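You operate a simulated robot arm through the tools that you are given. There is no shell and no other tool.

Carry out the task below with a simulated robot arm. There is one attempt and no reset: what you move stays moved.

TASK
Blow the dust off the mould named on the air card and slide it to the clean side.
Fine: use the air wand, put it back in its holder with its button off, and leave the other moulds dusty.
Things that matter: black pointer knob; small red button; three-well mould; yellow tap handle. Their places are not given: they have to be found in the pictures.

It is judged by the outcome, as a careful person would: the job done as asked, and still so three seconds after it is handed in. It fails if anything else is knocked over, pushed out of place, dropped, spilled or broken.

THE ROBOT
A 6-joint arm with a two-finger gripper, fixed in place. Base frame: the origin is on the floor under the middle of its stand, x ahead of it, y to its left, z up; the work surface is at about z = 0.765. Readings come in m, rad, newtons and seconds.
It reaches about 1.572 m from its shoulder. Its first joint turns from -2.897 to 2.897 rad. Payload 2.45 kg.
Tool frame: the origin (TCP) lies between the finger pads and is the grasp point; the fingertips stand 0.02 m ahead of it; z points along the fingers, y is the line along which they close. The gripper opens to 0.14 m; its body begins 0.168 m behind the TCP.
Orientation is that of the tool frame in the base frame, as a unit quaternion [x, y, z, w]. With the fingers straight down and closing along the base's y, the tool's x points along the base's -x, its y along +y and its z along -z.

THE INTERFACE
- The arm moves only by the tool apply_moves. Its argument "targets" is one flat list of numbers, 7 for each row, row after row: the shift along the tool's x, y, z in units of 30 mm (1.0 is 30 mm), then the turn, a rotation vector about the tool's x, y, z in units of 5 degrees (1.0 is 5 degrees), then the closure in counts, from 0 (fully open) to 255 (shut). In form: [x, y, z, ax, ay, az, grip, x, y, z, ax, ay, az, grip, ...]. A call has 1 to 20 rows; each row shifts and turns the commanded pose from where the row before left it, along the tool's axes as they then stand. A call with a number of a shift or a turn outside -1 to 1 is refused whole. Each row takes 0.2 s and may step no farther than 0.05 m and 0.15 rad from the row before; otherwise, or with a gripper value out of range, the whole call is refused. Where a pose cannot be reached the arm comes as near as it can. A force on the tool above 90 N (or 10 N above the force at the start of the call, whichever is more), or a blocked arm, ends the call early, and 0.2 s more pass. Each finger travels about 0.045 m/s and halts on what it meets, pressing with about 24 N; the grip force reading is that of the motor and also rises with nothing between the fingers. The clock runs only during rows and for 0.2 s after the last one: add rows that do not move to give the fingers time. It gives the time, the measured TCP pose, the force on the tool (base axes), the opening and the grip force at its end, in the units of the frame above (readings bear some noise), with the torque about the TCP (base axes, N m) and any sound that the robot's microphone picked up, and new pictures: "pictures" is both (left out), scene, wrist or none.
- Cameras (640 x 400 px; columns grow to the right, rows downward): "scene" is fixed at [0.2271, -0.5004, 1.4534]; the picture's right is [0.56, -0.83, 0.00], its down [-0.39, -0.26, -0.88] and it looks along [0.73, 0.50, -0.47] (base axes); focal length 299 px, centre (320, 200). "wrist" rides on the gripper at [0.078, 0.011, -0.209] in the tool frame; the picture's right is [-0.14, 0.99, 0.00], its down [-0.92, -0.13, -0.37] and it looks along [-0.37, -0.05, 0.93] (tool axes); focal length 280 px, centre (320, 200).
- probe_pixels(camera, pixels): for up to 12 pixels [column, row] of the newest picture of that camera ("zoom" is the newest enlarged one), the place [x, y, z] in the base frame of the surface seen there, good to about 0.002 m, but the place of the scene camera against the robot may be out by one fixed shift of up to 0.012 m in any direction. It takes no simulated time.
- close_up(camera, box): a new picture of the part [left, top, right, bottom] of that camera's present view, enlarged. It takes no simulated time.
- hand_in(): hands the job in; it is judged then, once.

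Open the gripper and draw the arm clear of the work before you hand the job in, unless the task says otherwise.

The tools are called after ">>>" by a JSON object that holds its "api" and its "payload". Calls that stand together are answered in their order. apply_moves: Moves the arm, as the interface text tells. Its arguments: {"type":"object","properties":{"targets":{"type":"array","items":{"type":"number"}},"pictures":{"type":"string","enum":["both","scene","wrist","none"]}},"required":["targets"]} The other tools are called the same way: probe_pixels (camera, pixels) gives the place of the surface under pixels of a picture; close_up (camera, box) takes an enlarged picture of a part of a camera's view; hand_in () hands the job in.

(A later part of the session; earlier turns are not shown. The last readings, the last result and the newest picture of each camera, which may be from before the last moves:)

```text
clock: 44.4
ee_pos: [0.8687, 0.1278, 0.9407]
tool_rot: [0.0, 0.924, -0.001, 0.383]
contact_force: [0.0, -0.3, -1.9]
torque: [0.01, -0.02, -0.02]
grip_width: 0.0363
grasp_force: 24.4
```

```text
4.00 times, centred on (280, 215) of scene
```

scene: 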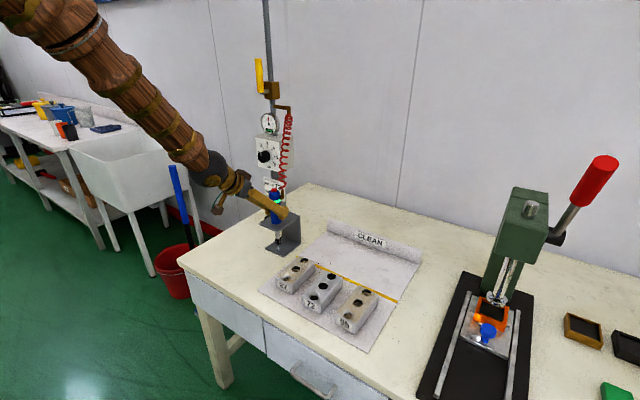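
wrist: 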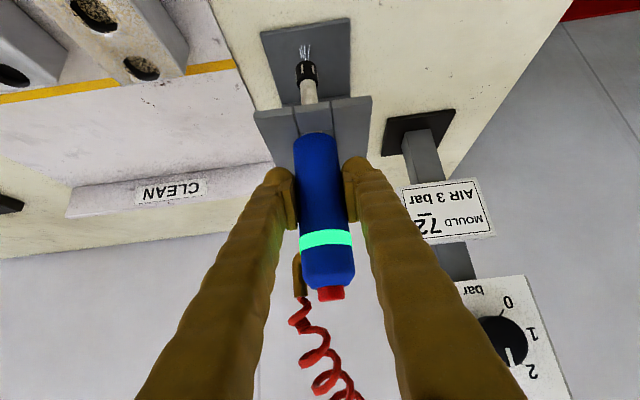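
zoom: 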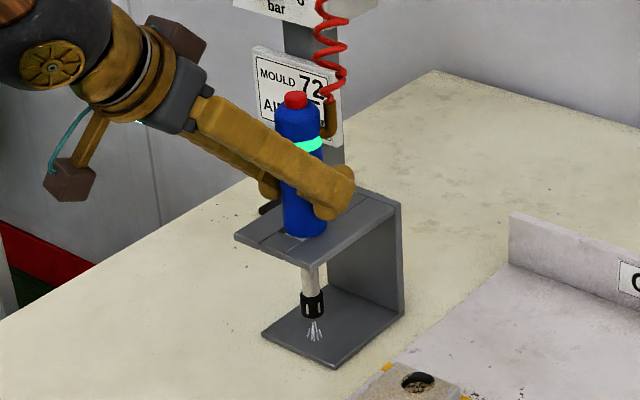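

The handle is a few millimetres above the plate, no contact yet. I recentre +1.2 mm in y and lower in 2 mm steps until the plate bears it.

>>> {"api": "apply_moves", "payload": {"targets": [0, 0.04, 0, 0, 0, 0, 255, 0.0471, 0, 0.0471, 0, 0, 0, 255, 0.0471, 0, 0.0471, 0, 0, 0, 255, 0, 0, 0, 0, 0, 0, 255], "pictures": "wrist"}}

>>> {"api": "close_up", "payload": {"camera": "wrist", "box": [260, 40, 380, 180]}}

```text
clock: 45.4
ee_pos: [0.8705, 0.1296, 0.939]
tool_rot: [0.0, 0.923, -0.001, 0.385]
contact_force: [-7.7, -11.7, 38.3]
torque: [-0.32, -0.11, -0.11]
grip_width: 0.0368
grasp_force: 24.1
```

wrist: 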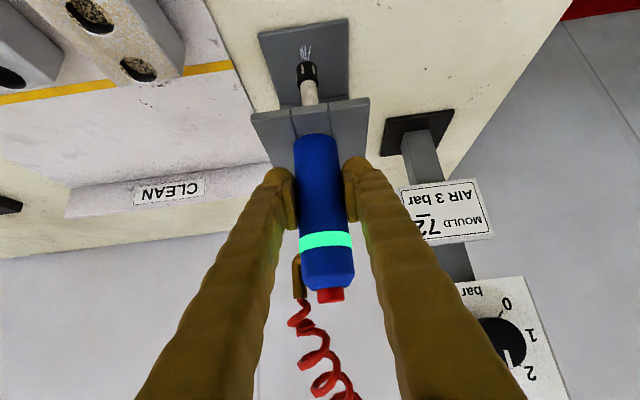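

```text
2.86 times, centred on (320, 110) of wrist
```

zoom: 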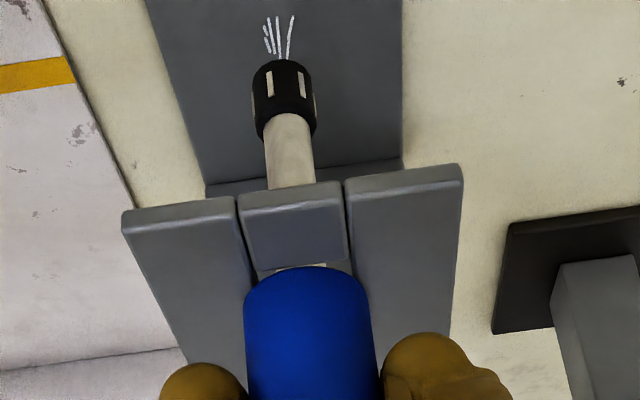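

Firm contact: 38 N upward, so the handle bears on the plate. I ease up about 2.5 mm and 1 mm in -y to relieve the load before releasing.

>>> {"api": "apply_moves", "payload": {"targets": [-0.045, -0.03, -0.045, 0, 0, 0, 255, -0.015, 0, -0.015, 0, 0, 0, 255, 0, 0, 0, 0, 0, 0, 255], "pictures": "wrist"}}

>>> {"api": "close_up", "payload": {"camera": "wrist", "box": [260, 40, 380, 180]}}

>>> {"api": "close_up", "payload": {"camera": "scene", "box": [235, 165, 325, 265]}}

```text
clock: 46.2
ee_pos: [0.8688, 0.1288, 0.9386]
tool_rot: [0.0, 0.924, -0.001, 0.382]
contact_force: [1.1, 5.3, 5.0]
torque: [0.17, 0.01, 0.0]
grip_width: 0.0366
grasp_force: 24.4
```

wrist: 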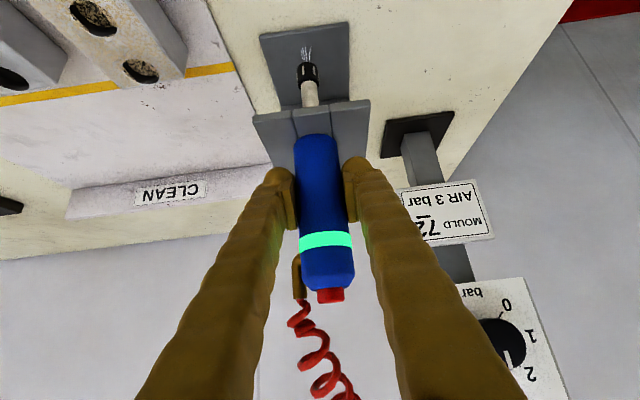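

```text
2.86 times, centred on (320, 110) of wrist
```

zoom: 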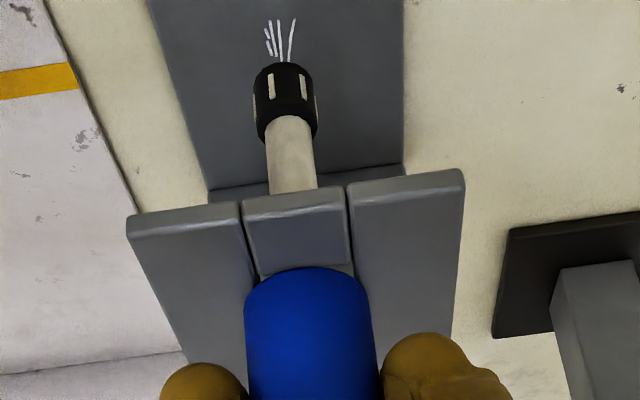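

```text
4.00 times, centred on (280, 215) of scene
```

zoom: 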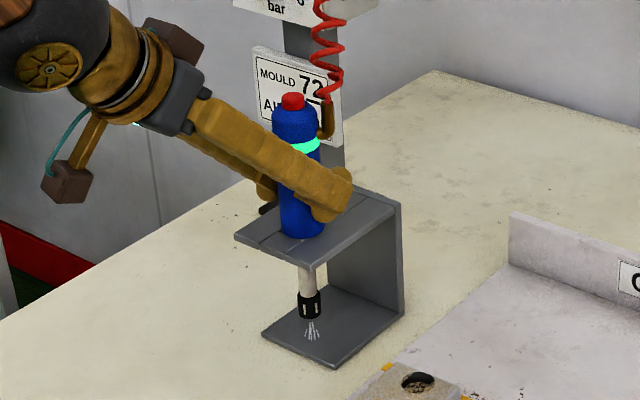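

The handle now sits on the plate with only a few newtons of contact. I open the gripper fully and hold still.

>>> {"api": "apply_moves", "payload": {"targets": [0, 0.015, 0, 0, 0, 0, 255, 0, 0, 0, 0, 0, 0, 0, 0, 0, 0, 0, 0, 0, 0, 0, 0, 0, 0, 0, 0, 0, 0, 0, 0, 0, 0, 0, 0, 0, 0, 0, 0, 0, 0, 0, 0, 0, 0, 0, 0, 0, 0, 0, 0, 0, 0, 0, 0, 0, 0, 0, 0, 0, 0, 0, 0]}}

>>> {"api": "close_up", "payload": {"camera": "scene", "box": [235, 165, 325, 265]}}

```text
clock: 48.2
ee_pos: [0.8701, 0.1275, 0.9402]
tool_rot: [0.0, 0.923, -0.001, 0.384]
contact_force: [-0.5, -0.4, -0.4]
torque: [0.02, -0.02, -0.01]
grip_width: 0.1399
grasp_force: 0.0
```

scene: 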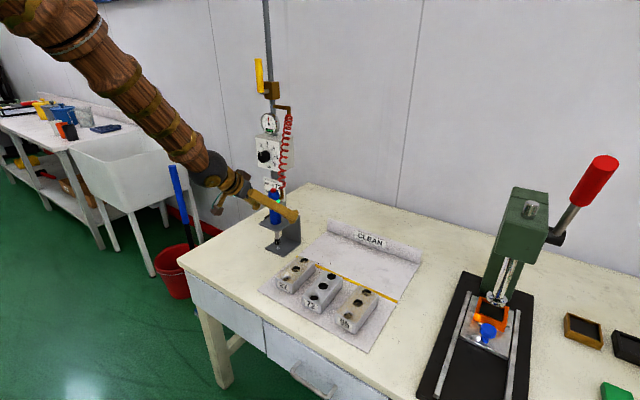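
wrist: 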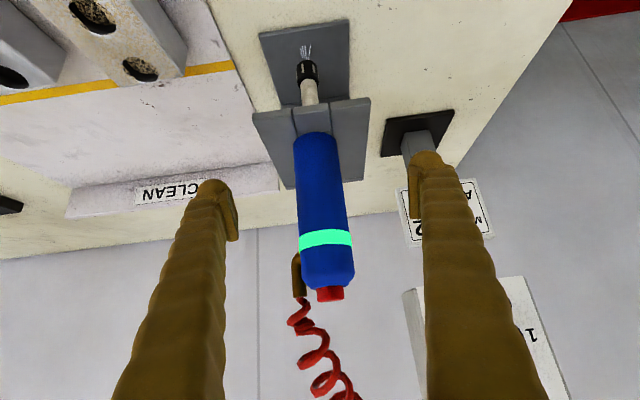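

```text
4.00 times, centred on (280, 215) of scene
```

zoom: 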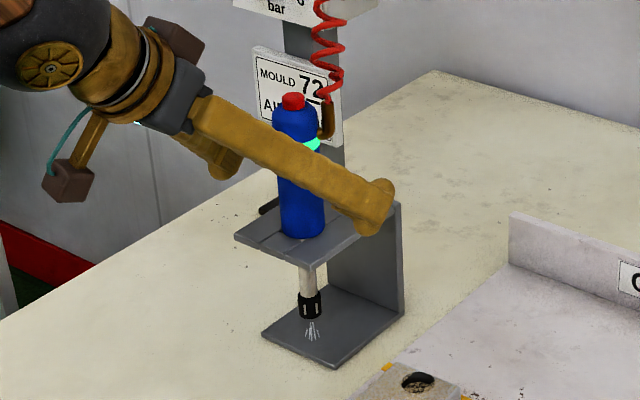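

The wand stands in its holder by itself, air still on. I back out along the tool axis, rise, and close the fingers for pressing the button off.

>>> {"api": "apply_moves", "payload": {"targets": [0, 0, -1, 0, 0, 0, 0, 0, 0, -1, 0, 0, 0, 0, 0, 0, -1, 0, 0, 0, 0, 0, 0, -1, 0, 0, 0, 0, 0, 0, -1, 0, 0, 0, 0, -0.66, 0, -0.66, 0, 0, 0, 0, -0.66, 0, -0.66, 0, 0, 0, 0, -0.66, 0, -0.66, 0, 0, 0, 0, -0.66, 0, -0.66, 0, 0, 0, 0, -0.66, 0, -0.66, 0, 0, 0, 0, 0, 0, 0, 0, 0, 0, 0]}}

>>> {"api": "close_up", "payload": {"camera": "wrist", "box": [280, 40, 380, 190]}}

>>> {"api": "close_up", "payload": {"camera": "scene", "box": [235, 165, 325, 265]}}

```text
clock: 50.6
ee_pos: [0.7618, 0.1325, 1.1848]
tool_rot: [-0.001, 0.924, -0.001, 0.383]
contact_force: [0.2, 0.3, 0.3]
torque: [-0.02, 0.03, -0.01]
grip_width: 0.14
grasp_force: 0.0
```

scene: 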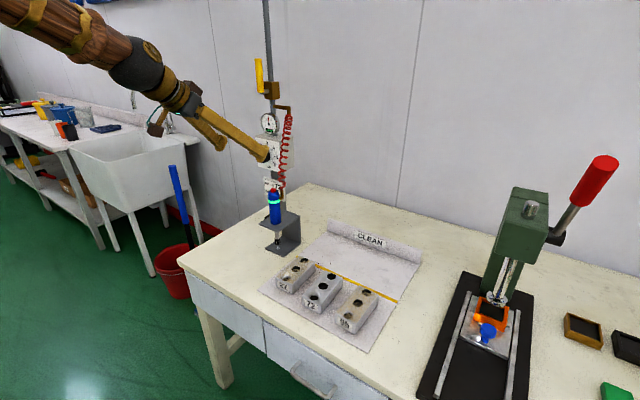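
wrist: 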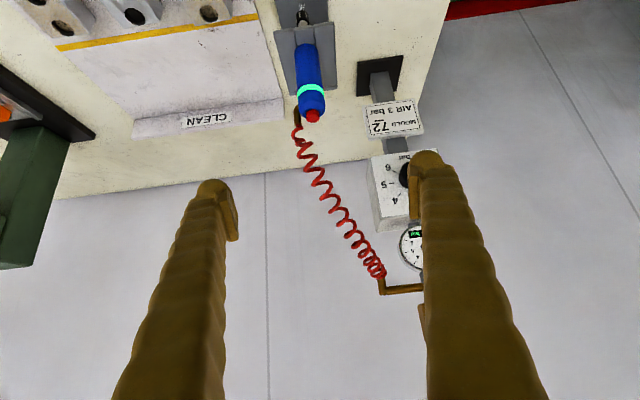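

```text
2.67 times, centred on (330, 115) of wrist
```

zoom: 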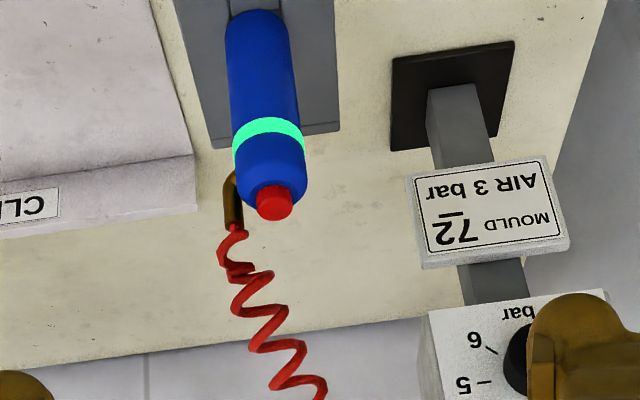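

```text
4.00 times, centred on (280, 215) of scene
```

zoom: 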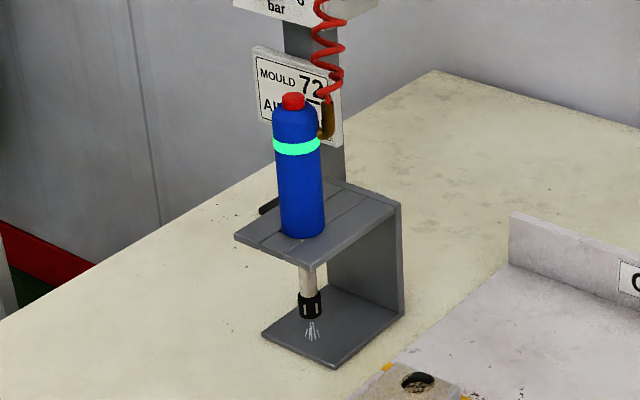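

The wand is back in its holder, upright, with the ring still green. I probe the button's position again before pressing it.

>>> {"api": "probe_pixels", "payload": {"camera": "wrist", "pixels": [[313, 115], [313, 117], [313, 112], [308, 115], [317, 115], [310, 80], [301, 80], [320, 80], [309, 65], [299, 65], [317, 65], [313, 118]]}}

```text
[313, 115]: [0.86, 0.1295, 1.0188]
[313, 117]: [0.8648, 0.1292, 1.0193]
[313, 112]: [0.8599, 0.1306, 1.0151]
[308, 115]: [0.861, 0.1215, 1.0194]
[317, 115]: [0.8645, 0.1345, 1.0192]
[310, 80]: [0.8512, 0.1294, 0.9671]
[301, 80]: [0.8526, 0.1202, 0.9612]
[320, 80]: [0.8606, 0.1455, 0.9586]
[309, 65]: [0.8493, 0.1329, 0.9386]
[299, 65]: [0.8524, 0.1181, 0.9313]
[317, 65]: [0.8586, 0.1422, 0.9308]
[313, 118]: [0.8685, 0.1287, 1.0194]
```

The button is at (0.868, 0.129, 1.019), same as before. I close the fingers and bring them over it at about (0.865, 0.143, 1.084).

>>> {"api": "apply_moves", "payload": {"targets": [0, 0, 0, 0, 0, 0, 255, 0, 0, 0, 0, 0, 0, 255, 0, 0, 0, 0, 0, 0, 255, 0, 0, 0, 0, 0, 0, 255, 0, 0.087, 0.962, 0, 0, 0, 255, 0, 0.087, 0.962, 0, 0, 0, 255, 0, 0.087, 0.962, 0, 0, 0, 255, 0, 0.087, 0.962, 0, 0, 0, 255, 0, 0.087, 0.962, 0, 0, 0, 255, 0, 0, 0, 0, 0, 0, 255]}}

>>> {"api": "close_up", "payload": {"camera": "wrist", "box": [260, 90, 380, 220]}}

```text
clock: 52.8
ee_pos: [0.8668, 0.1428, 1.0841]
tool_rot: [-0.002, 0.924, 0.0, 0.383]
contact_force: [0.0, 0.4, 0.2]
torque: [0.01, 0.05, -0.01]
grip_width: 0.0
grasp_force: 23.5
```

scene: 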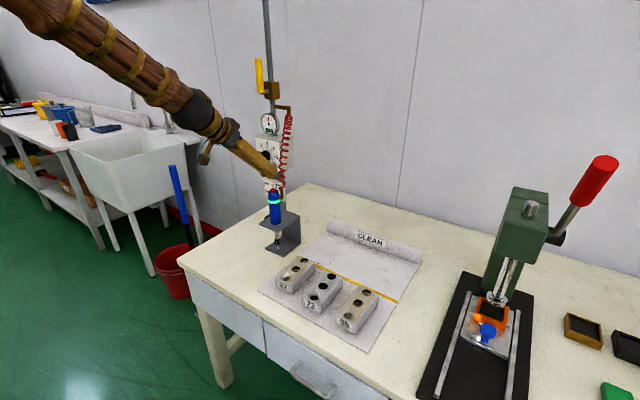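
wrist: 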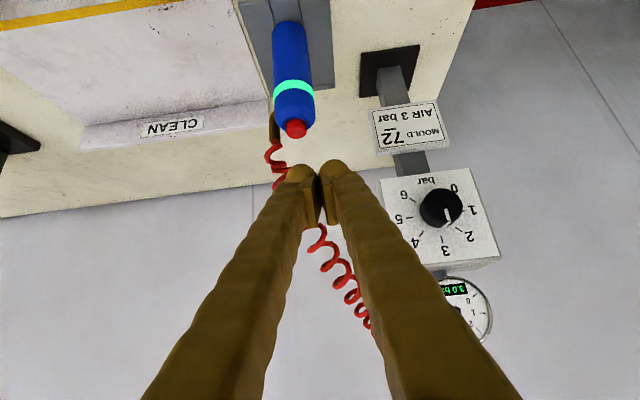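

```text
3.08 times, centred on (320, 155) of wrist
```

zoom: 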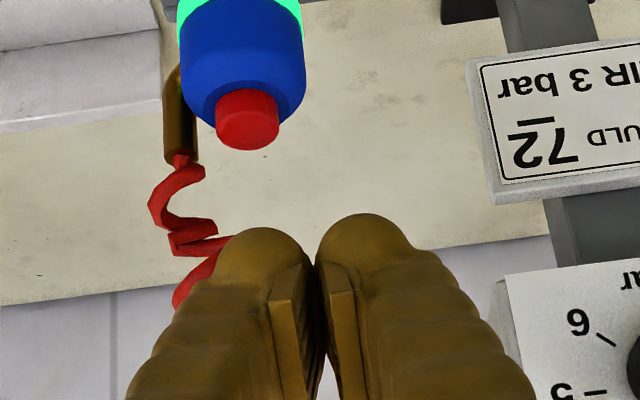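

Fingertips are lined up over the button at wrist (295,128). I lower 36 mm to just above it.

>>> {"api": "apply_moves", "payload": {"targets": [0.424, -0.05, 0.424, 0, 0, 0, 255, 0.424, 0, 0.424, 0, 0, 0, 255, 0, 0, 0, 0, 0, 0, 255], "pictures": "wrist"}}

```text
clock: 53.6
ee_pos: [0.8678, 0.1404, 1.049]
tool_rot: [-0.001, 0.923, -0.001, 0.384]
contact_force: [-0.2, -0.4, 0.3]
torque: [-0.01, 0.0, 0.03]
grip_width: 0.0
grasp_force: 23.7
```

wrist: 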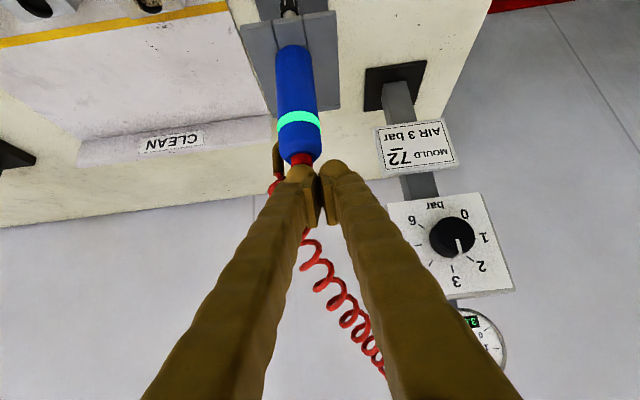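

The tip is just above the button with no contact. I step down 2 mm at a time to z≈1.041.

>>> {"api": "apply_moves", "payload": {"targets": [0.0471, 0, 0.0471, 0, 0, 0, 255, 0.0471, 0, 0.0471, 0, 0, 0, 255, 0.0471, 0, 0.0471, 0, 0, 0, 255, 0.0471, 0, 0.0471, 0, 0, 0, 255], "pictures": "wrist"}}

```text
clock: 54.6
ee_pos: [0.8672, 0.1415, 1.0399]
tool_rot: [-0.001, 0.923, -0.001, 0.384]
contact_force: [0.9, -0.1, 1.0]
torque: [-0.03, -0.03, 0.0]
grip_width: 0.0
grasp_force: 24.2
```

wrist: 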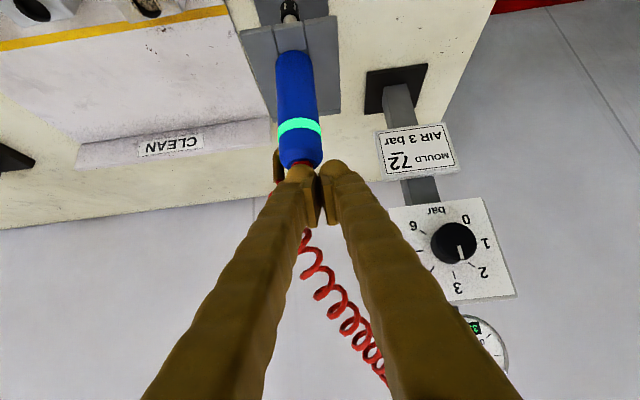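

No click yet; ring still green at z=1.040. I continue with a single 1.5 mm step.

>>> {"api": "apply_moves", "payload": {"targets": [0.0353, 0, 0.0353, 0, 0, 0, 255], "pictures": "wrist"}}

```text
clock: 55.0
ee_pos: [0.8674, 0.1404, 1.0389]
tool_rot: [0.0, 0.924, -0.001, 0.383]
contact_force: [-0.4, 1.3, 1.5]
torque: [-0.02, 0.01, 0.02]
grip_width: 0.0
grasp_force: 23.3
heard: click
```

wrist: 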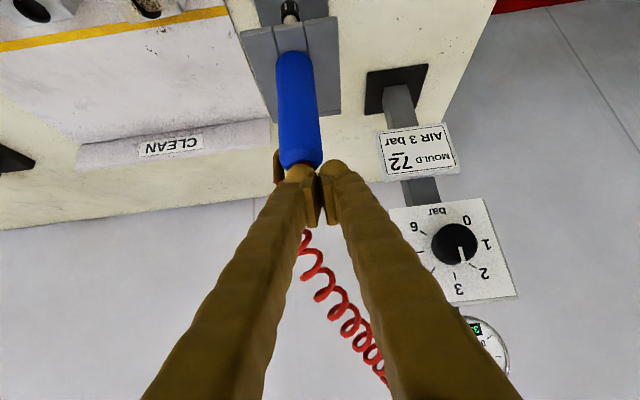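

Click heard and the green ring is off: the air is off with the wand in its holder. I lift away and back off, then check the wand.

>>> {"api": "apply_moves", "payload": {"targets": [-0.471, 0, -0.471, 0, 0, 0, 255, -0.471, 0, -0.471, 0, 0, 0, 255, 0, 0, -1, 0, 0, 0, 255, 0, 0, -1, 0, 0, 0, 255, 0, 0, -1, 0, 0, 0, 255, 0, 0, -1, 0, 0, 0, 255, 0, 0, -1, 0, 0, 0, 255, 0, 0, -1, 0, 0, 0, 255, 0, 0, 0, 0, 0, 0, 255]}}

>>> {"api": "close_up", "payload": {"camera": "scene", "box": [235, 165, 325, 265]}}

>>> {"api": "close_up", "payload": {"camera": "scene", "box": [250, 215, 430, 355]}}

```text
clock: 57.0
ee_pos: [0.7382, 0.1423, 1.2036]
tool_rot: [0.0, 0.924, -0.001, 0.383]
contact_force: [0.0, -0.2, 0.2]
torque: [-0.01, -0.01, 0.02]
grip_width: 0.0001
grasp_force: 23.9
```

scene: 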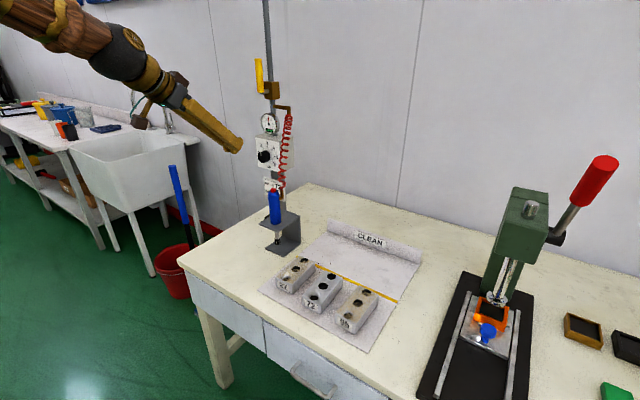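
wrist: 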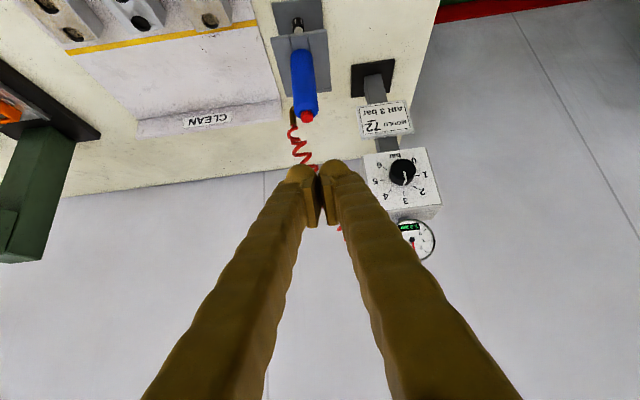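

```text
4.00 times, centred on (280, 215) of scene
```

zoom: 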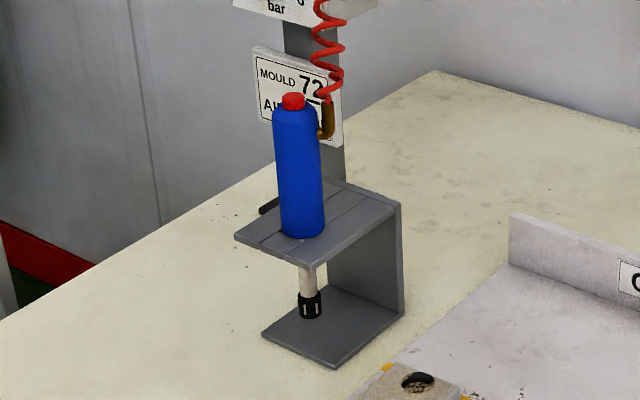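

```text
2.86 times, centred on (340, 285) of scene
```

zoom: 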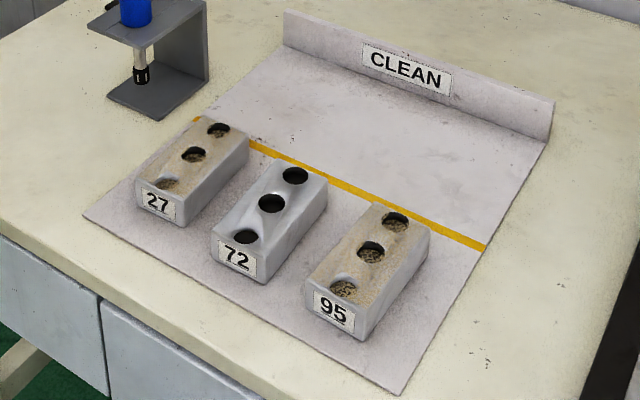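

The wand is in place with the air off; mould 72 is clean and the others dusty. I swing the arm to in front of mould 72, at about (0.60,-0.135,1.00), to plan the slide.

>>> {"api": "apply_moves", "payload": {"targets": [0.797, -0.92, 0.146, 0, 0, 0, 255, 0.797, -0.92, 0.146, 0, 0, 0, 255, 0.797, -0.92, 0.146, 0, 0, 0, 255, 0.797, -0.92, 0.146, 0, 0, 0, 255, 0.797, -0.92, 0.146, 0, 0, 0, 255, 0.797, -0.92, 0.146, 0, 0, 0, 255, 0.797, -0.92, 0.146, 0, 0, 0, 255, 0.797, -0.92, 0.146, 0, 0, 0, 255, 0.797, -0.92, 0.146, 0, 0, 0, 255, 0.797, -0.92, 0.146, 0, 0, 0, 255, 0, 0, 0, 0, 0, 0, 255]}}

```text
clock: 59.4
ee_pos: [0.6021, -0.1339, 1.0043]
tool_rot: [0.0, 0.924, -0.002, 0.383]
contact_force: [-0.2, -0.3, -0.5]
torque: [0.03, 0.03, -0.02]
grip_width: 0.0
grasp_force: 24.7
```

scene: 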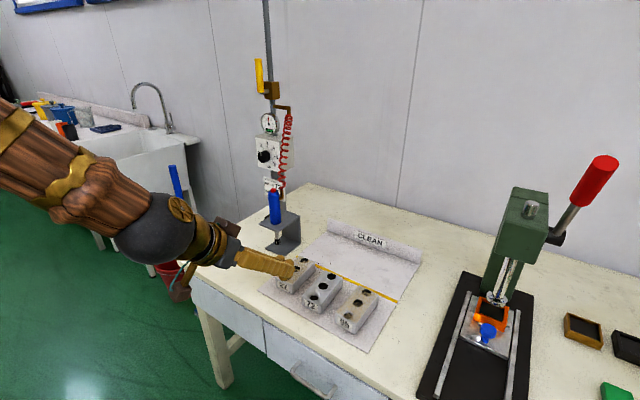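
wrist: 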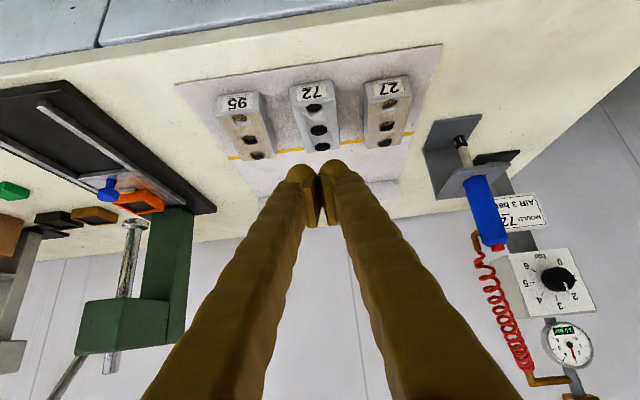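

The wrist view now shows all three moulds: 72 in the middle at (315,115), with free space in front of it. I zoom in and probe mould 72's corners, the line and the fence.

>>> {"api": "close_up", "payload": {"camera": "wrist", "box": [200, 50, 440, 200]}}

>>> {"api": "probe_pixels", "payload": {"camera": "wrist", "pixels": [[315, 108], [318, 130], [322, 146], [303, 93], [296, 88], [330, 88], [304, 148], [338, 146], [312, 92], [348, 143], [352, 141], [300, 152]]}}

```text
2.67 times, centred on (320, 125) of wrist
```

zoom: 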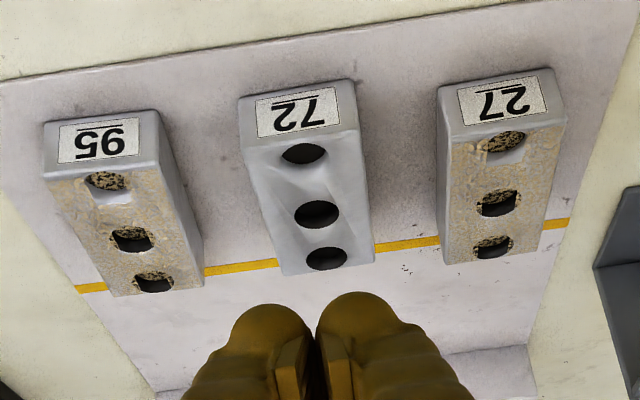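

```text
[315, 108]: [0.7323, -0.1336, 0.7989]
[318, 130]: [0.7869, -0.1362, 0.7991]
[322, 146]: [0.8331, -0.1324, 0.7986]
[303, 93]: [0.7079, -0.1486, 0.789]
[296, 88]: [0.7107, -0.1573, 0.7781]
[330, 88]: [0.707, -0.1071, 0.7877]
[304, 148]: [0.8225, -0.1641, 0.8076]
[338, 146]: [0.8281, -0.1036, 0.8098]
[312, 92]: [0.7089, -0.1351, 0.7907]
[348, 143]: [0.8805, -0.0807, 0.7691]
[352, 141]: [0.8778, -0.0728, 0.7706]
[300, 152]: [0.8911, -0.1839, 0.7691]
```

Mould 72 spans y≈-0.165 to -0.103 with its front face at x≈0.708 and back at ≈0.850; the line's far edge is x≈0.892 and the fence starts near 1.075. I lower the closed fingers to in front of the face at about (0.645,-0.134,0.82) first.

>>> {"api": "apply_moves", "payload": {"targets": [0.555, 0, 0.897, 0, 0, 0, 255, 0.555, 0, 0.897, 0, 0, 0, 255, 0.555, 0, 0.897, 0, 0, 0, 255, 0.555, 0, 0.897, 0, 0, 0, 255, 0.555, 0, 0.897, 0, 0, 0, 255, 0.555, 0, 0.897, 0, 0, 0, 255, 0, 0, 0, 0, 0, 0, 255]}}

>>> {"api": "close_up", "payload": {"camera": "scene", "box": [220, 230, 400, 350]}}

>>> {"api": "close_up", "payload": {"camera": "wrist", "box": [220, 100, 420, 220]}}

```text
clock: 61.0
ee_pos: [0.6783, -0.146, 0.8383]
tool_rot: [-0.001, 0.924, 0.0, 0.383]
contact_force: [0.0, 0.1, 0.0]
torque: [-0.01, 0.02, 0.01]
grip_width: 0.0
grasp_force: 24.5
out of reach, approached as far as the arm can: row 1, 2, 3, 4, 5
```

scene: 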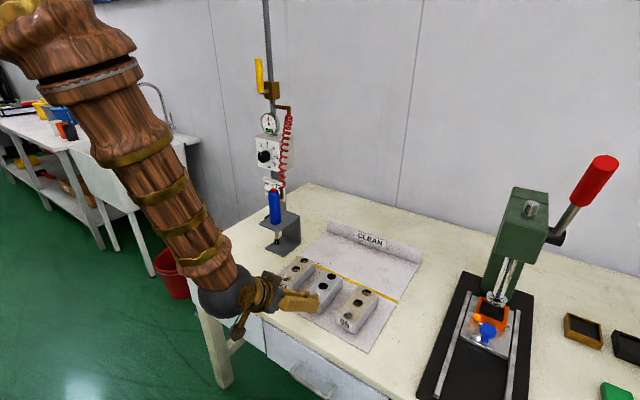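
wrist: 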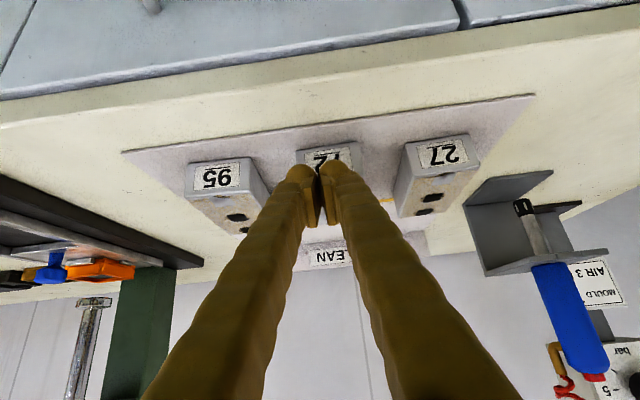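

```text
3.33 times, centred on (310, 290) of scene
```

zoom: 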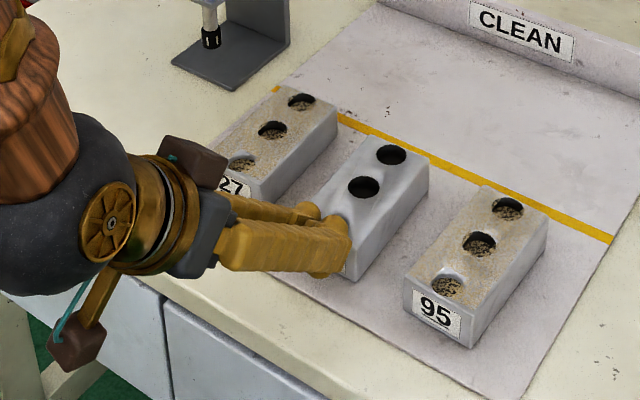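

```text
3.20 times, centred on (320, 160) of wrist
```

zoom: 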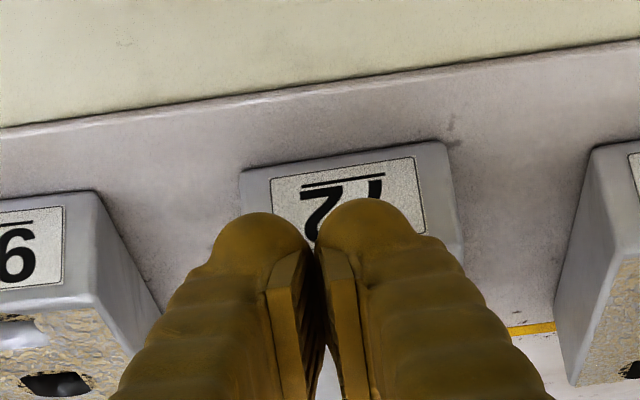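

The arm could not reach that pose with the 45° tilt and stopped at (0.678,-0.146,0.838), with no contact on the mould. I lift straight up 0.15 m, recentre in y, and turn the tool to point straight down.

>>> {"api": "apply_moves", "payload": {"targets": [-0.707, 0, -0.707, 0, 0, 0, 255, -0.707, 0, -0.707, 0, 0, 0, 255, -0.707, 0.1, -0.707, 0, 0, 0, 255, -0.707, 0.1, -0.707, 0, 0, 0, 255, -0.707, 0.1, -0.707, 0, 0, 0, 255, 0, 0, 0, 0, 0, 0, 255]}}

```text
clock: 62.4
ee_pos: [0.6749, -0.1353, 0.9886]
tool_rot: [0.001, 0.924, -0.002, 0.383]
contact_force: [-0.5, 0.4, -0.3]
torque: [0.0, 0.03, -0.02]
grip_width: 0.0
grasp_force: 23.9
```

scene: 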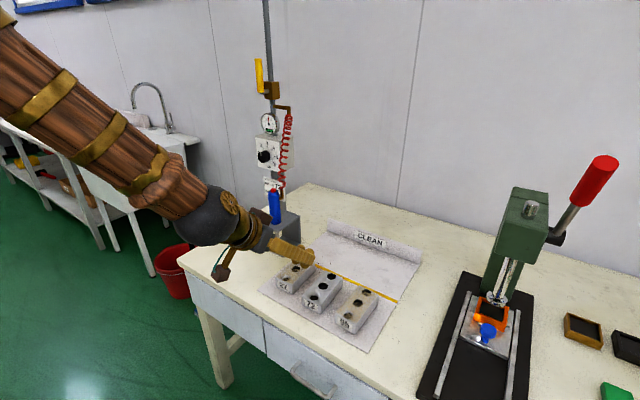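
wrist: 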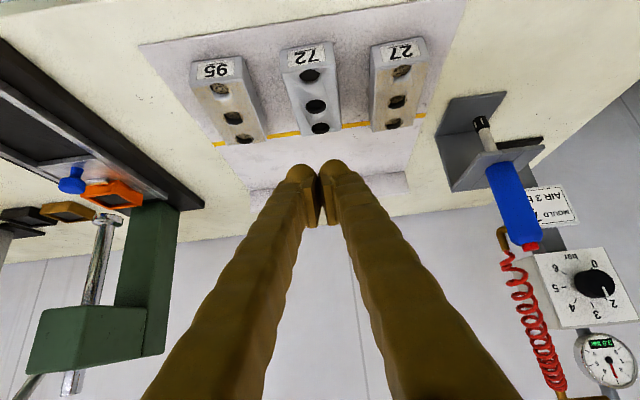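

The lift went as commanded and the mould has not moved. I turn the tool by +45° about its y axis to point straight down.

>>> {"api": "apply_moves", "payload": {"targets": [0, 0, 0, 0, 1, 0, 255, 0, 0, 0, 0, 1, 0, 255, 0, 0, 0, 0, 1, 0, 255, 0, 0, 0, 0, 1, 0, 255, 0, 0, 0, 0, 1, 0, 255, 0, 0, 0, 0, 1, 0, 255, 0, 0, 0, 0, 1, 0, 255, 0, 0, 0, 0, 1, 0, 255, 0, 0, 0, 0, 1, 0, 255, 0, 0, 0, 0, 0, 0, 255]}}

```text
clock: 64.6
ee_pos: [0.6736, -0.137, 0.9869]
tool_rot: [0.0, 1.0, -0.001, 0.001]
contact_force: [-0.5, -0.9, 0.0]
torque: [-0.01, -0.01, 0.06]
grip_width: 0.0
grasp_force: 23.7
```

scene: 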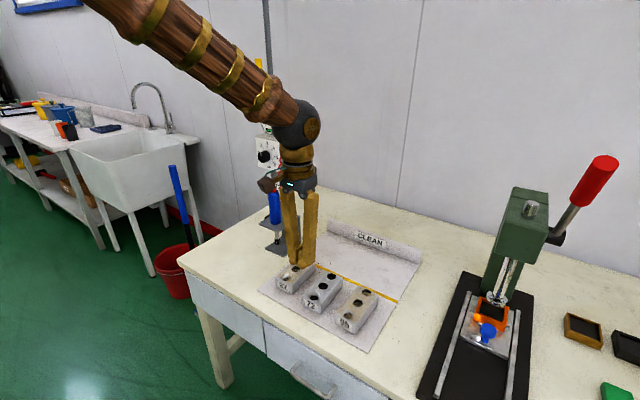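
wrist: 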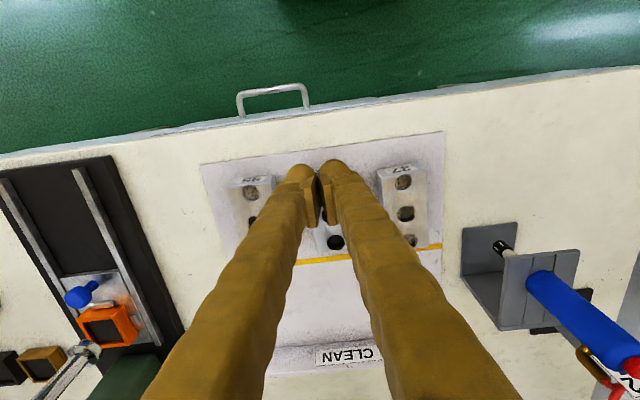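

The tool points straight down at (0.674,-0.137,0.987). I move 14 mm toward -x for clearance from the front face and lower to z≈0.85.

>>> {"api": "apply_moves", "payload": {"targets": [0.45, 0.1, 0, 0, 0, 0, 255, 0, 0, 0.913, 0, 0, 0, 255, 0, 0, 0.913, 0, 0, 0, 255, 0, 0, 0.913, 0, 0, 0, 255, 0, 0, 0.913, 0, 0, 0, 255, 0, 0, 0.913, 0, 0, 0, 255, 0, 0, 0, 0, 0, 0, 255]}}

>>> {"api": "close_up", "payload": {"camera": "scene", "box": [240, 230, 400, 350]}}

>>> {"api": "close_up", "payload": {"camera": "wrist", "box": [220, 100, 420, 280]}}

```text
clock: 66.2
ee_pos: [0.6608, -0.1363, 0.8506]
tool_rot: [0.0, 1.0, -0.002, 0.001]
contact_force: [0.5, -0.4, 0.0]
torque: [0.0, -0.01, 0.01]
grip_width: 0.0002
grasp_force: 23.8
```

scene: 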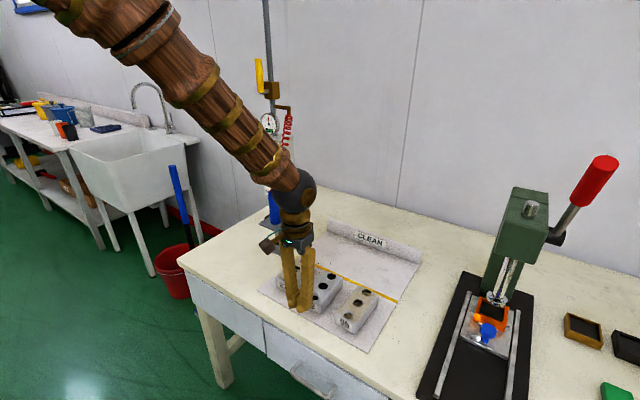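
wrist: 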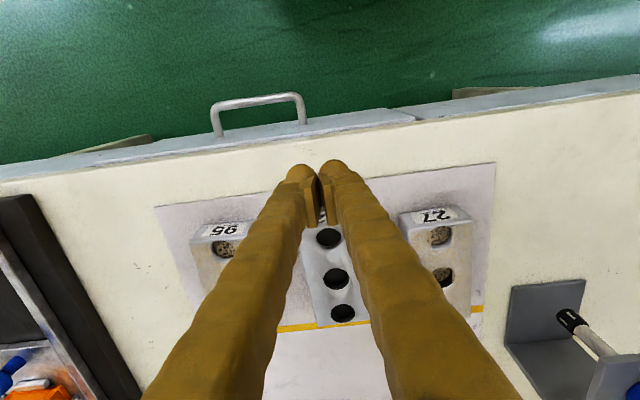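

```text
3.33 times, centred on (320, 290) of scene
```

zoom: 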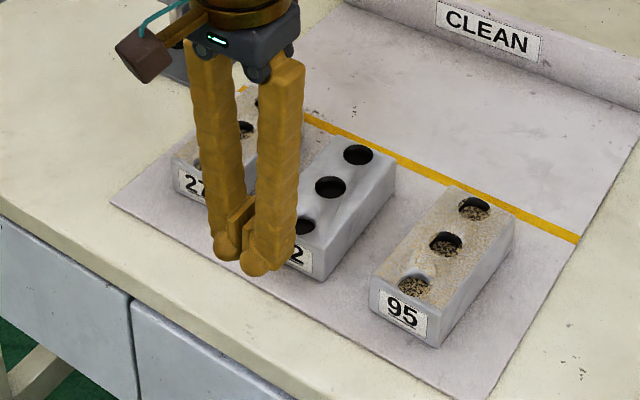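

```text
2.22 times, centred on (320, 190) of wrist
```

zoom: 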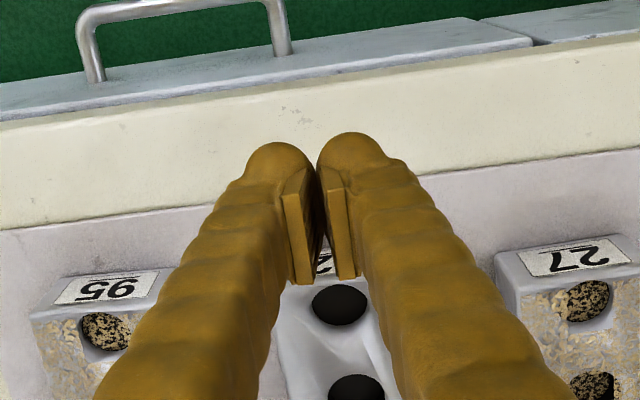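

The fingers are in front of mould 72's face, reachable and free. I lower to z≈0.803 so the tips are about 13 mm above the mat.

>>> {"api": "apply_moves", "payload": {"targets": [0, 0, 0.55, 0, 0, 0, 255, 0, 0, 0.55, 0, 0, 0, 255, 0, 0.03, 0.48, 0, 0, 0, 255, 0, 0, 0, 0, 0, 0, 255]}}

>>> {"api": "close_up", "payload": {"camera": "scene", "box": [270, 260, 360, 330]}}

```text
clock: 67.2
ee_pos: [0.6618, -0.1327, 0.8031]
tool_rot: [0.0, 1.0, -0.001, 0.001]
contact_force: [-0.5, 0.7, 0.3]
torque: [0.04, 0.04, -0.03]
grip_width: 0.0
grasp_force: 23.8
```

scene: 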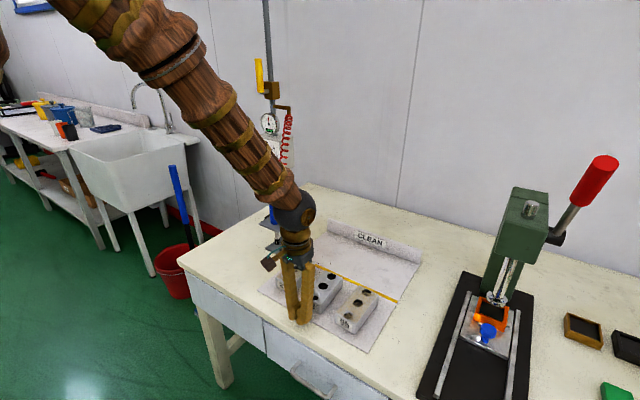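
wrist: 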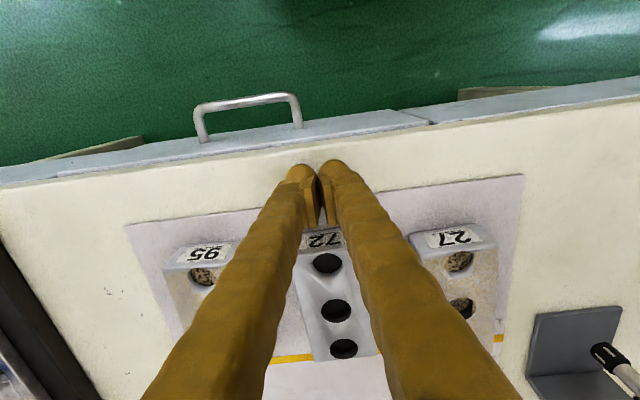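

```text
5.71 times, centred on (315, 295) of scene
```

zoom: 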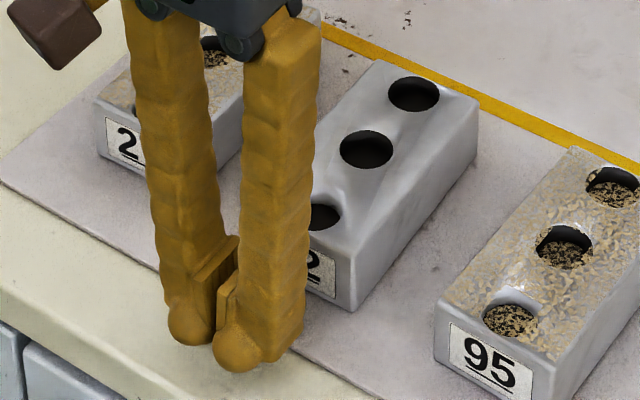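

The fingertips are set in front of the face at z≈0.803. I push slowly in +x: 60 mm in 6 mm rows, then check how the mould moves.

>>> {"api": "apply_moves", "payload": {"targets": [-0.2, 0, 0, 0, 0, 0, 255, -0.2, 0, 0, 0, 0, 0, 255, -0.2, 0, 0, 0, 0, 0, 255, -0.2, 0, 0, 0, 0, 0, 255, -0.2, 0, 0, 0, 0, 0, 255, -0.2, 0, 0, 0, 0, 0, 255, -0.2, 0, 0, 0, 0, 0, 255, -0.2, 0, 0, 0, 0, 0, 255, -0.2, 0, 0, 0, 0, 0, 255, -0.2, 0, 0, 0, 0, 0, 255, 0, 0, 0, 0, 0, 0, 255]}}

>>> {"api": "close_up", "payload": {"camera": "scene", "box": [260, 220, 420, 340]}}

>>> {"api": "close_up", "payload": {"camera": "wrist", "box": [180, 140, 460, 400]}}

```text
clock: 69.6
ee_pos: [0.72, -0.1333, 0.8019]
tool_rot: [0.001, 1.0, -0.001, 0.001]
contact_force: [-1.5, 1.0, 1.2]
torque: [0.02, -0.01, 0.03]
grip_width: 0.006
grasp_force: 23.7
```

scene: 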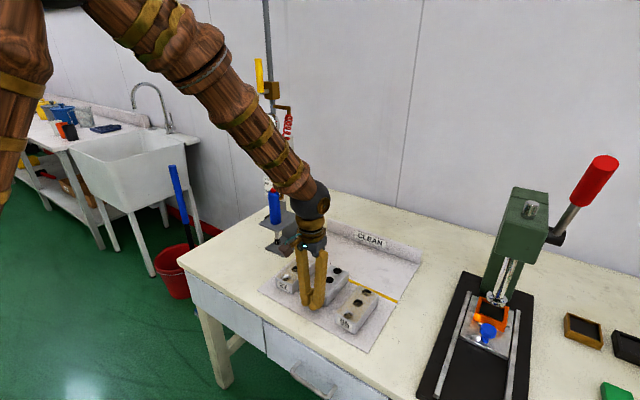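
wrist: 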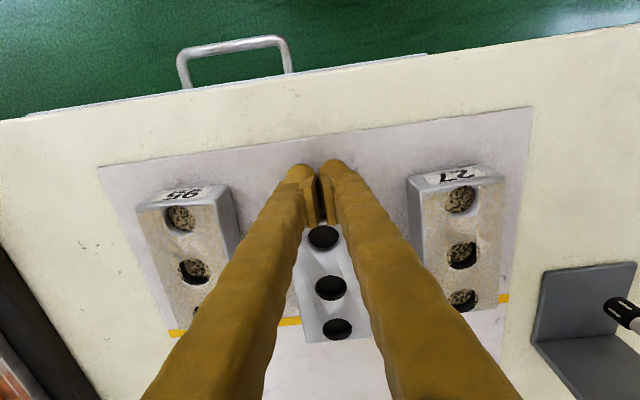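

```text
3.33 times, centred on (340, 280) of scene
```

zoom: 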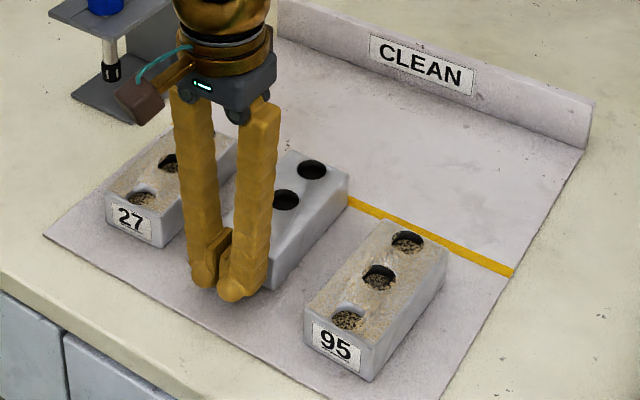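

```text
1.54 times, centred on (320, 270) of wrist
```

zoom: 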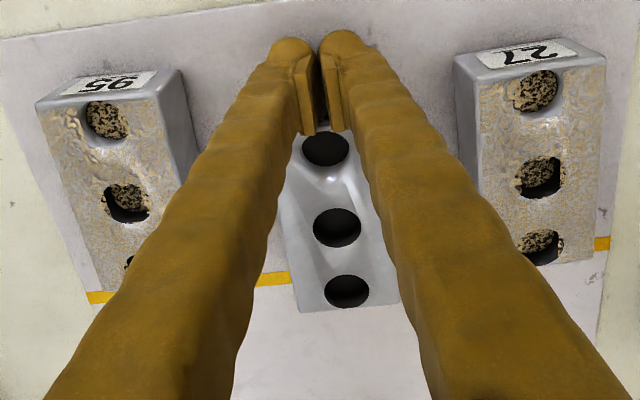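

The mould slides straight and its far end has just crossed to the line; neighbours untouched. I continue pushing 102 mm in 6 mm rows.

>>> {"api": "apply_moves", "payload": {"targets": [-0.2, 0, 0, 0, 0, 0, 255, -0.2, 0, 0, 0, 0, 0, 255, -0.2, 0, 0, 0, 0, 0, 255, -0.2, 0, 0, 0, 0, 0, 255, -0.2, 0, 0, 0, 0, 0, 255, -0.2, 0, 0, 0, 0, 0, 255, -0.2, 0, 0, 0, 0, 0, 255, -0.2, 0, 0, 0, 0, 0, 255, -0.2, 0, 0, 0, 0, 0, 255, -0.2, 0, 0, 0, 0, 0, 255, -0.2, 0, 0, 0, 0, 0, 255, -0.2, 0, 0, 0, 0, 0, 255, -0.2, 0, 0, 0, 0, 0, 255, -0.2, 0, 0, 0, 0, 0, 255, -0.2, 0, 0, 0, 0, 0, 255, -0.2, 0, 0, 0, 0, 0, 255, -0.2, 0, 0, 0, 0, 0, 255, 0, 0, 0, 0, 0, 0, 255]}}

>>> {"api": "close_up", "payload": {"camera": "scene", "box": [260, 220, 420, 340]}}

>>> {"api": "close_up", "payload": {"camera": "wrist", "box": [180, 140, 460, 400]}}

```text
clock: 73.4
ee_pos: [0.8221, -0.1337, 0.8031]
tool_rot: [0.0, 1.0, 0.0, 0.001]
contact_force: [-1.0, -0.3, -0.1]
torque: [-0.05, 0.04, -0.03]
grip_width: 0.0001
grasp_force: 23.3
```

scene: 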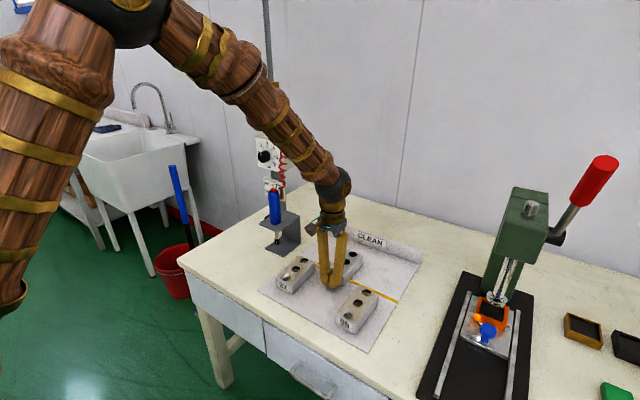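
wrist: 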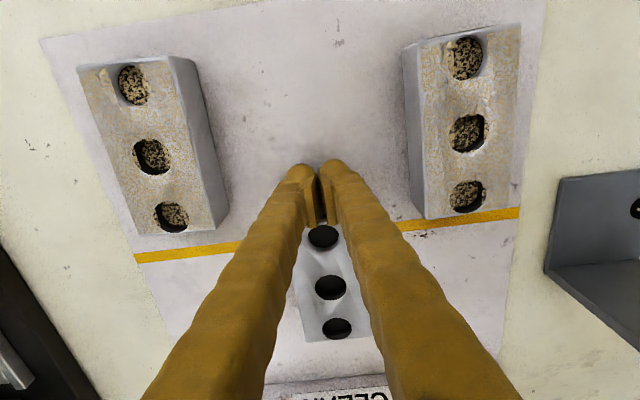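

```text
3.33 times, centred on (340, 280) of scene
```

zoom: 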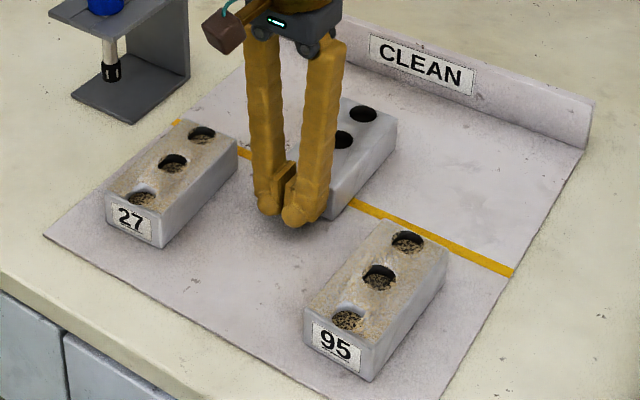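

```text
1.54 times, centred on (320, 270) of wrist
```

zoom: 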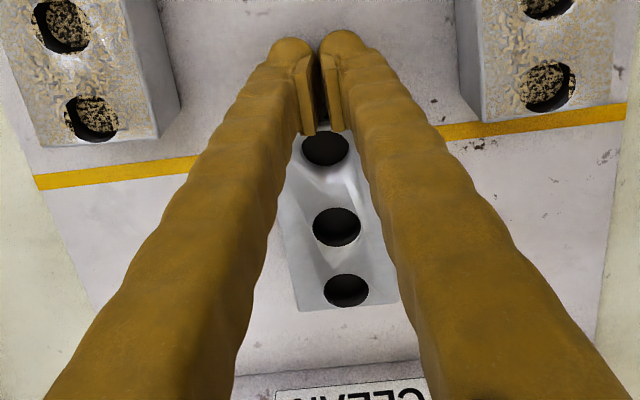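

It slides on straight. I probe the mould's wells and far edge plus the fence to work out how much further to push.

>>> {"api": "probe_pixels", "payload": {"camera": "wrist", "pixels": [[323, 237], [330, 287], [337, 328], [338, 341], [330, 341], [350, 338], [340, 380], [340, 360], [312, 340], [365, 333], [300, 392], [340, 393]]}}

>>> {"api": "probe_pixels", "payload": {"camera": "scene", "pixels": [[348, 254], [344, 262], [357, 260], [350, 250], [370, 240], [365, 250], [345, 275], [360, 255]]}}

```text
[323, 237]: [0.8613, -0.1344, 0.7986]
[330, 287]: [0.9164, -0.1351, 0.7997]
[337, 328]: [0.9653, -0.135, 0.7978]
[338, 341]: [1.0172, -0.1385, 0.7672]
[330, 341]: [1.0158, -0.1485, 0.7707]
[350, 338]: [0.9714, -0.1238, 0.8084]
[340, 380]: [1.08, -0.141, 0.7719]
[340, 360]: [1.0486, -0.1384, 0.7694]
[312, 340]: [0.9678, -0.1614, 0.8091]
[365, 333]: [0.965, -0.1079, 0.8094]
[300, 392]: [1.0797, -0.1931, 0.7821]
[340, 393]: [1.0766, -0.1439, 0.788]
```

```text
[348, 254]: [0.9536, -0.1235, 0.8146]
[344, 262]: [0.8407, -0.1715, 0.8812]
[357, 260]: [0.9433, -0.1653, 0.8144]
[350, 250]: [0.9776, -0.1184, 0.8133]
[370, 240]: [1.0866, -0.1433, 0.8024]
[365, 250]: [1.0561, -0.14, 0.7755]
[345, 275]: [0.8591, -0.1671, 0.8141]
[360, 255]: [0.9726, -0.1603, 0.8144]
```

The mould's centre is at x≈0.914 and the clean strip runs from about 0.893 to 1.078, so 70 mm more puts it in the middle (centre ≈0.984). I push that distance.

>>> {"api": "apply_moves", "payload": {"targets": [-0.2, 0, 0, 0, 0, 0, 255, -0.2, 0, 0, 0, 0, 0, 255, -0.2, 0, 0, 0, 0, 0, 255, -0.2, 0, 0, 0, 0, 0, 255, -0.2, 0, 0, 0, 0, 0, 255, -0.2, 0, 0, 0, 0, 0, 255, -0.2, 0, 0, 0, 0, 0, 255, -0.2, 0, 0, 0, 0, 0, 255, -0.2, 0, 0, 0, 0, 0, 255, -0.2, 0, 0, 0, 0, 0, 255, -0.2, 0, 0, 0, 0, 0, 255, -0.13, 0, 0, 0, 0, 0, 255, 0, 0, 0, 0, 0, 0, 255]}}

>>> {"api": "close_up", "payload": {"camera": "scene", "box": [260, 220, 420, 340]}}

>>> {"api": "probe_pixels", "payload": {"camera": "wrist", "pixels": [[323, 237], [330, 287], [337, 328], [312, 340], [365, 333], [340, 350]]}}

```text
clock: 76.2
ee_pos: [0.8928, -0.1334, 0.8031]
tool_rot: [0.0, 1.0, -0.002, 0.002]
contact_force: [-1.1, -0.2, -0.4]
torque: [0.01, 0.03, -0.01]
grip_width: 0.0061
grasp_force: 24.2
```

scene: 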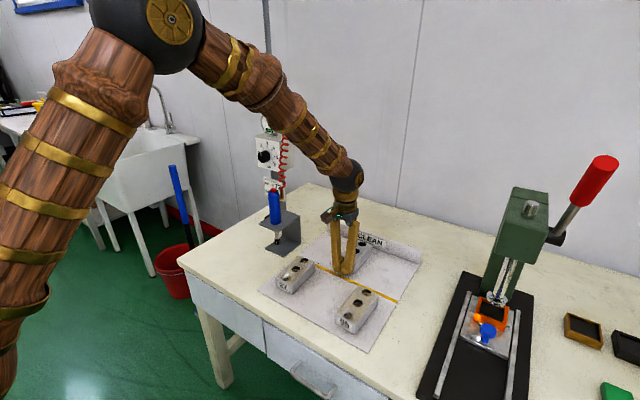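
wrist: 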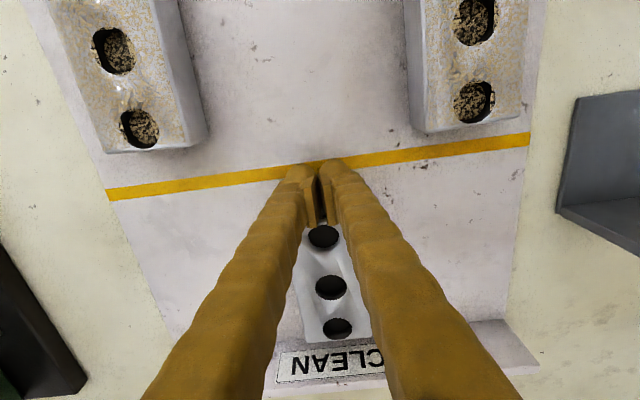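

```text
3.33 times, centred on (340, 280) of scene
```

zoom: 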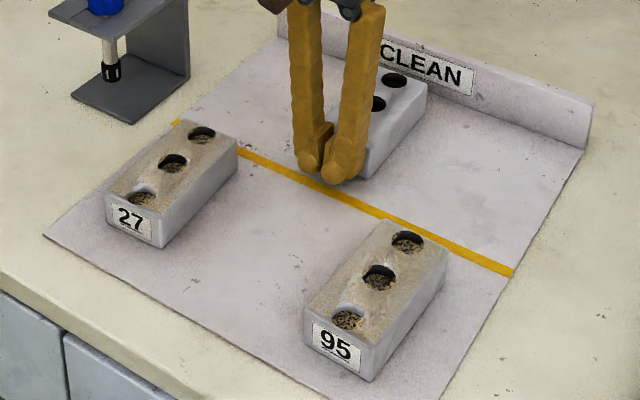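

```text
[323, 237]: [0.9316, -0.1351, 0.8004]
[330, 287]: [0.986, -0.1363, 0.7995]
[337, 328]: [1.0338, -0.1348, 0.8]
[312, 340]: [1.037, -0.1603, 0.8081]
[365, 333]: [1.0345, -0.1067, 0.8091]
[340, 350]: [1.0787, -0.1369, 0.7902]
```

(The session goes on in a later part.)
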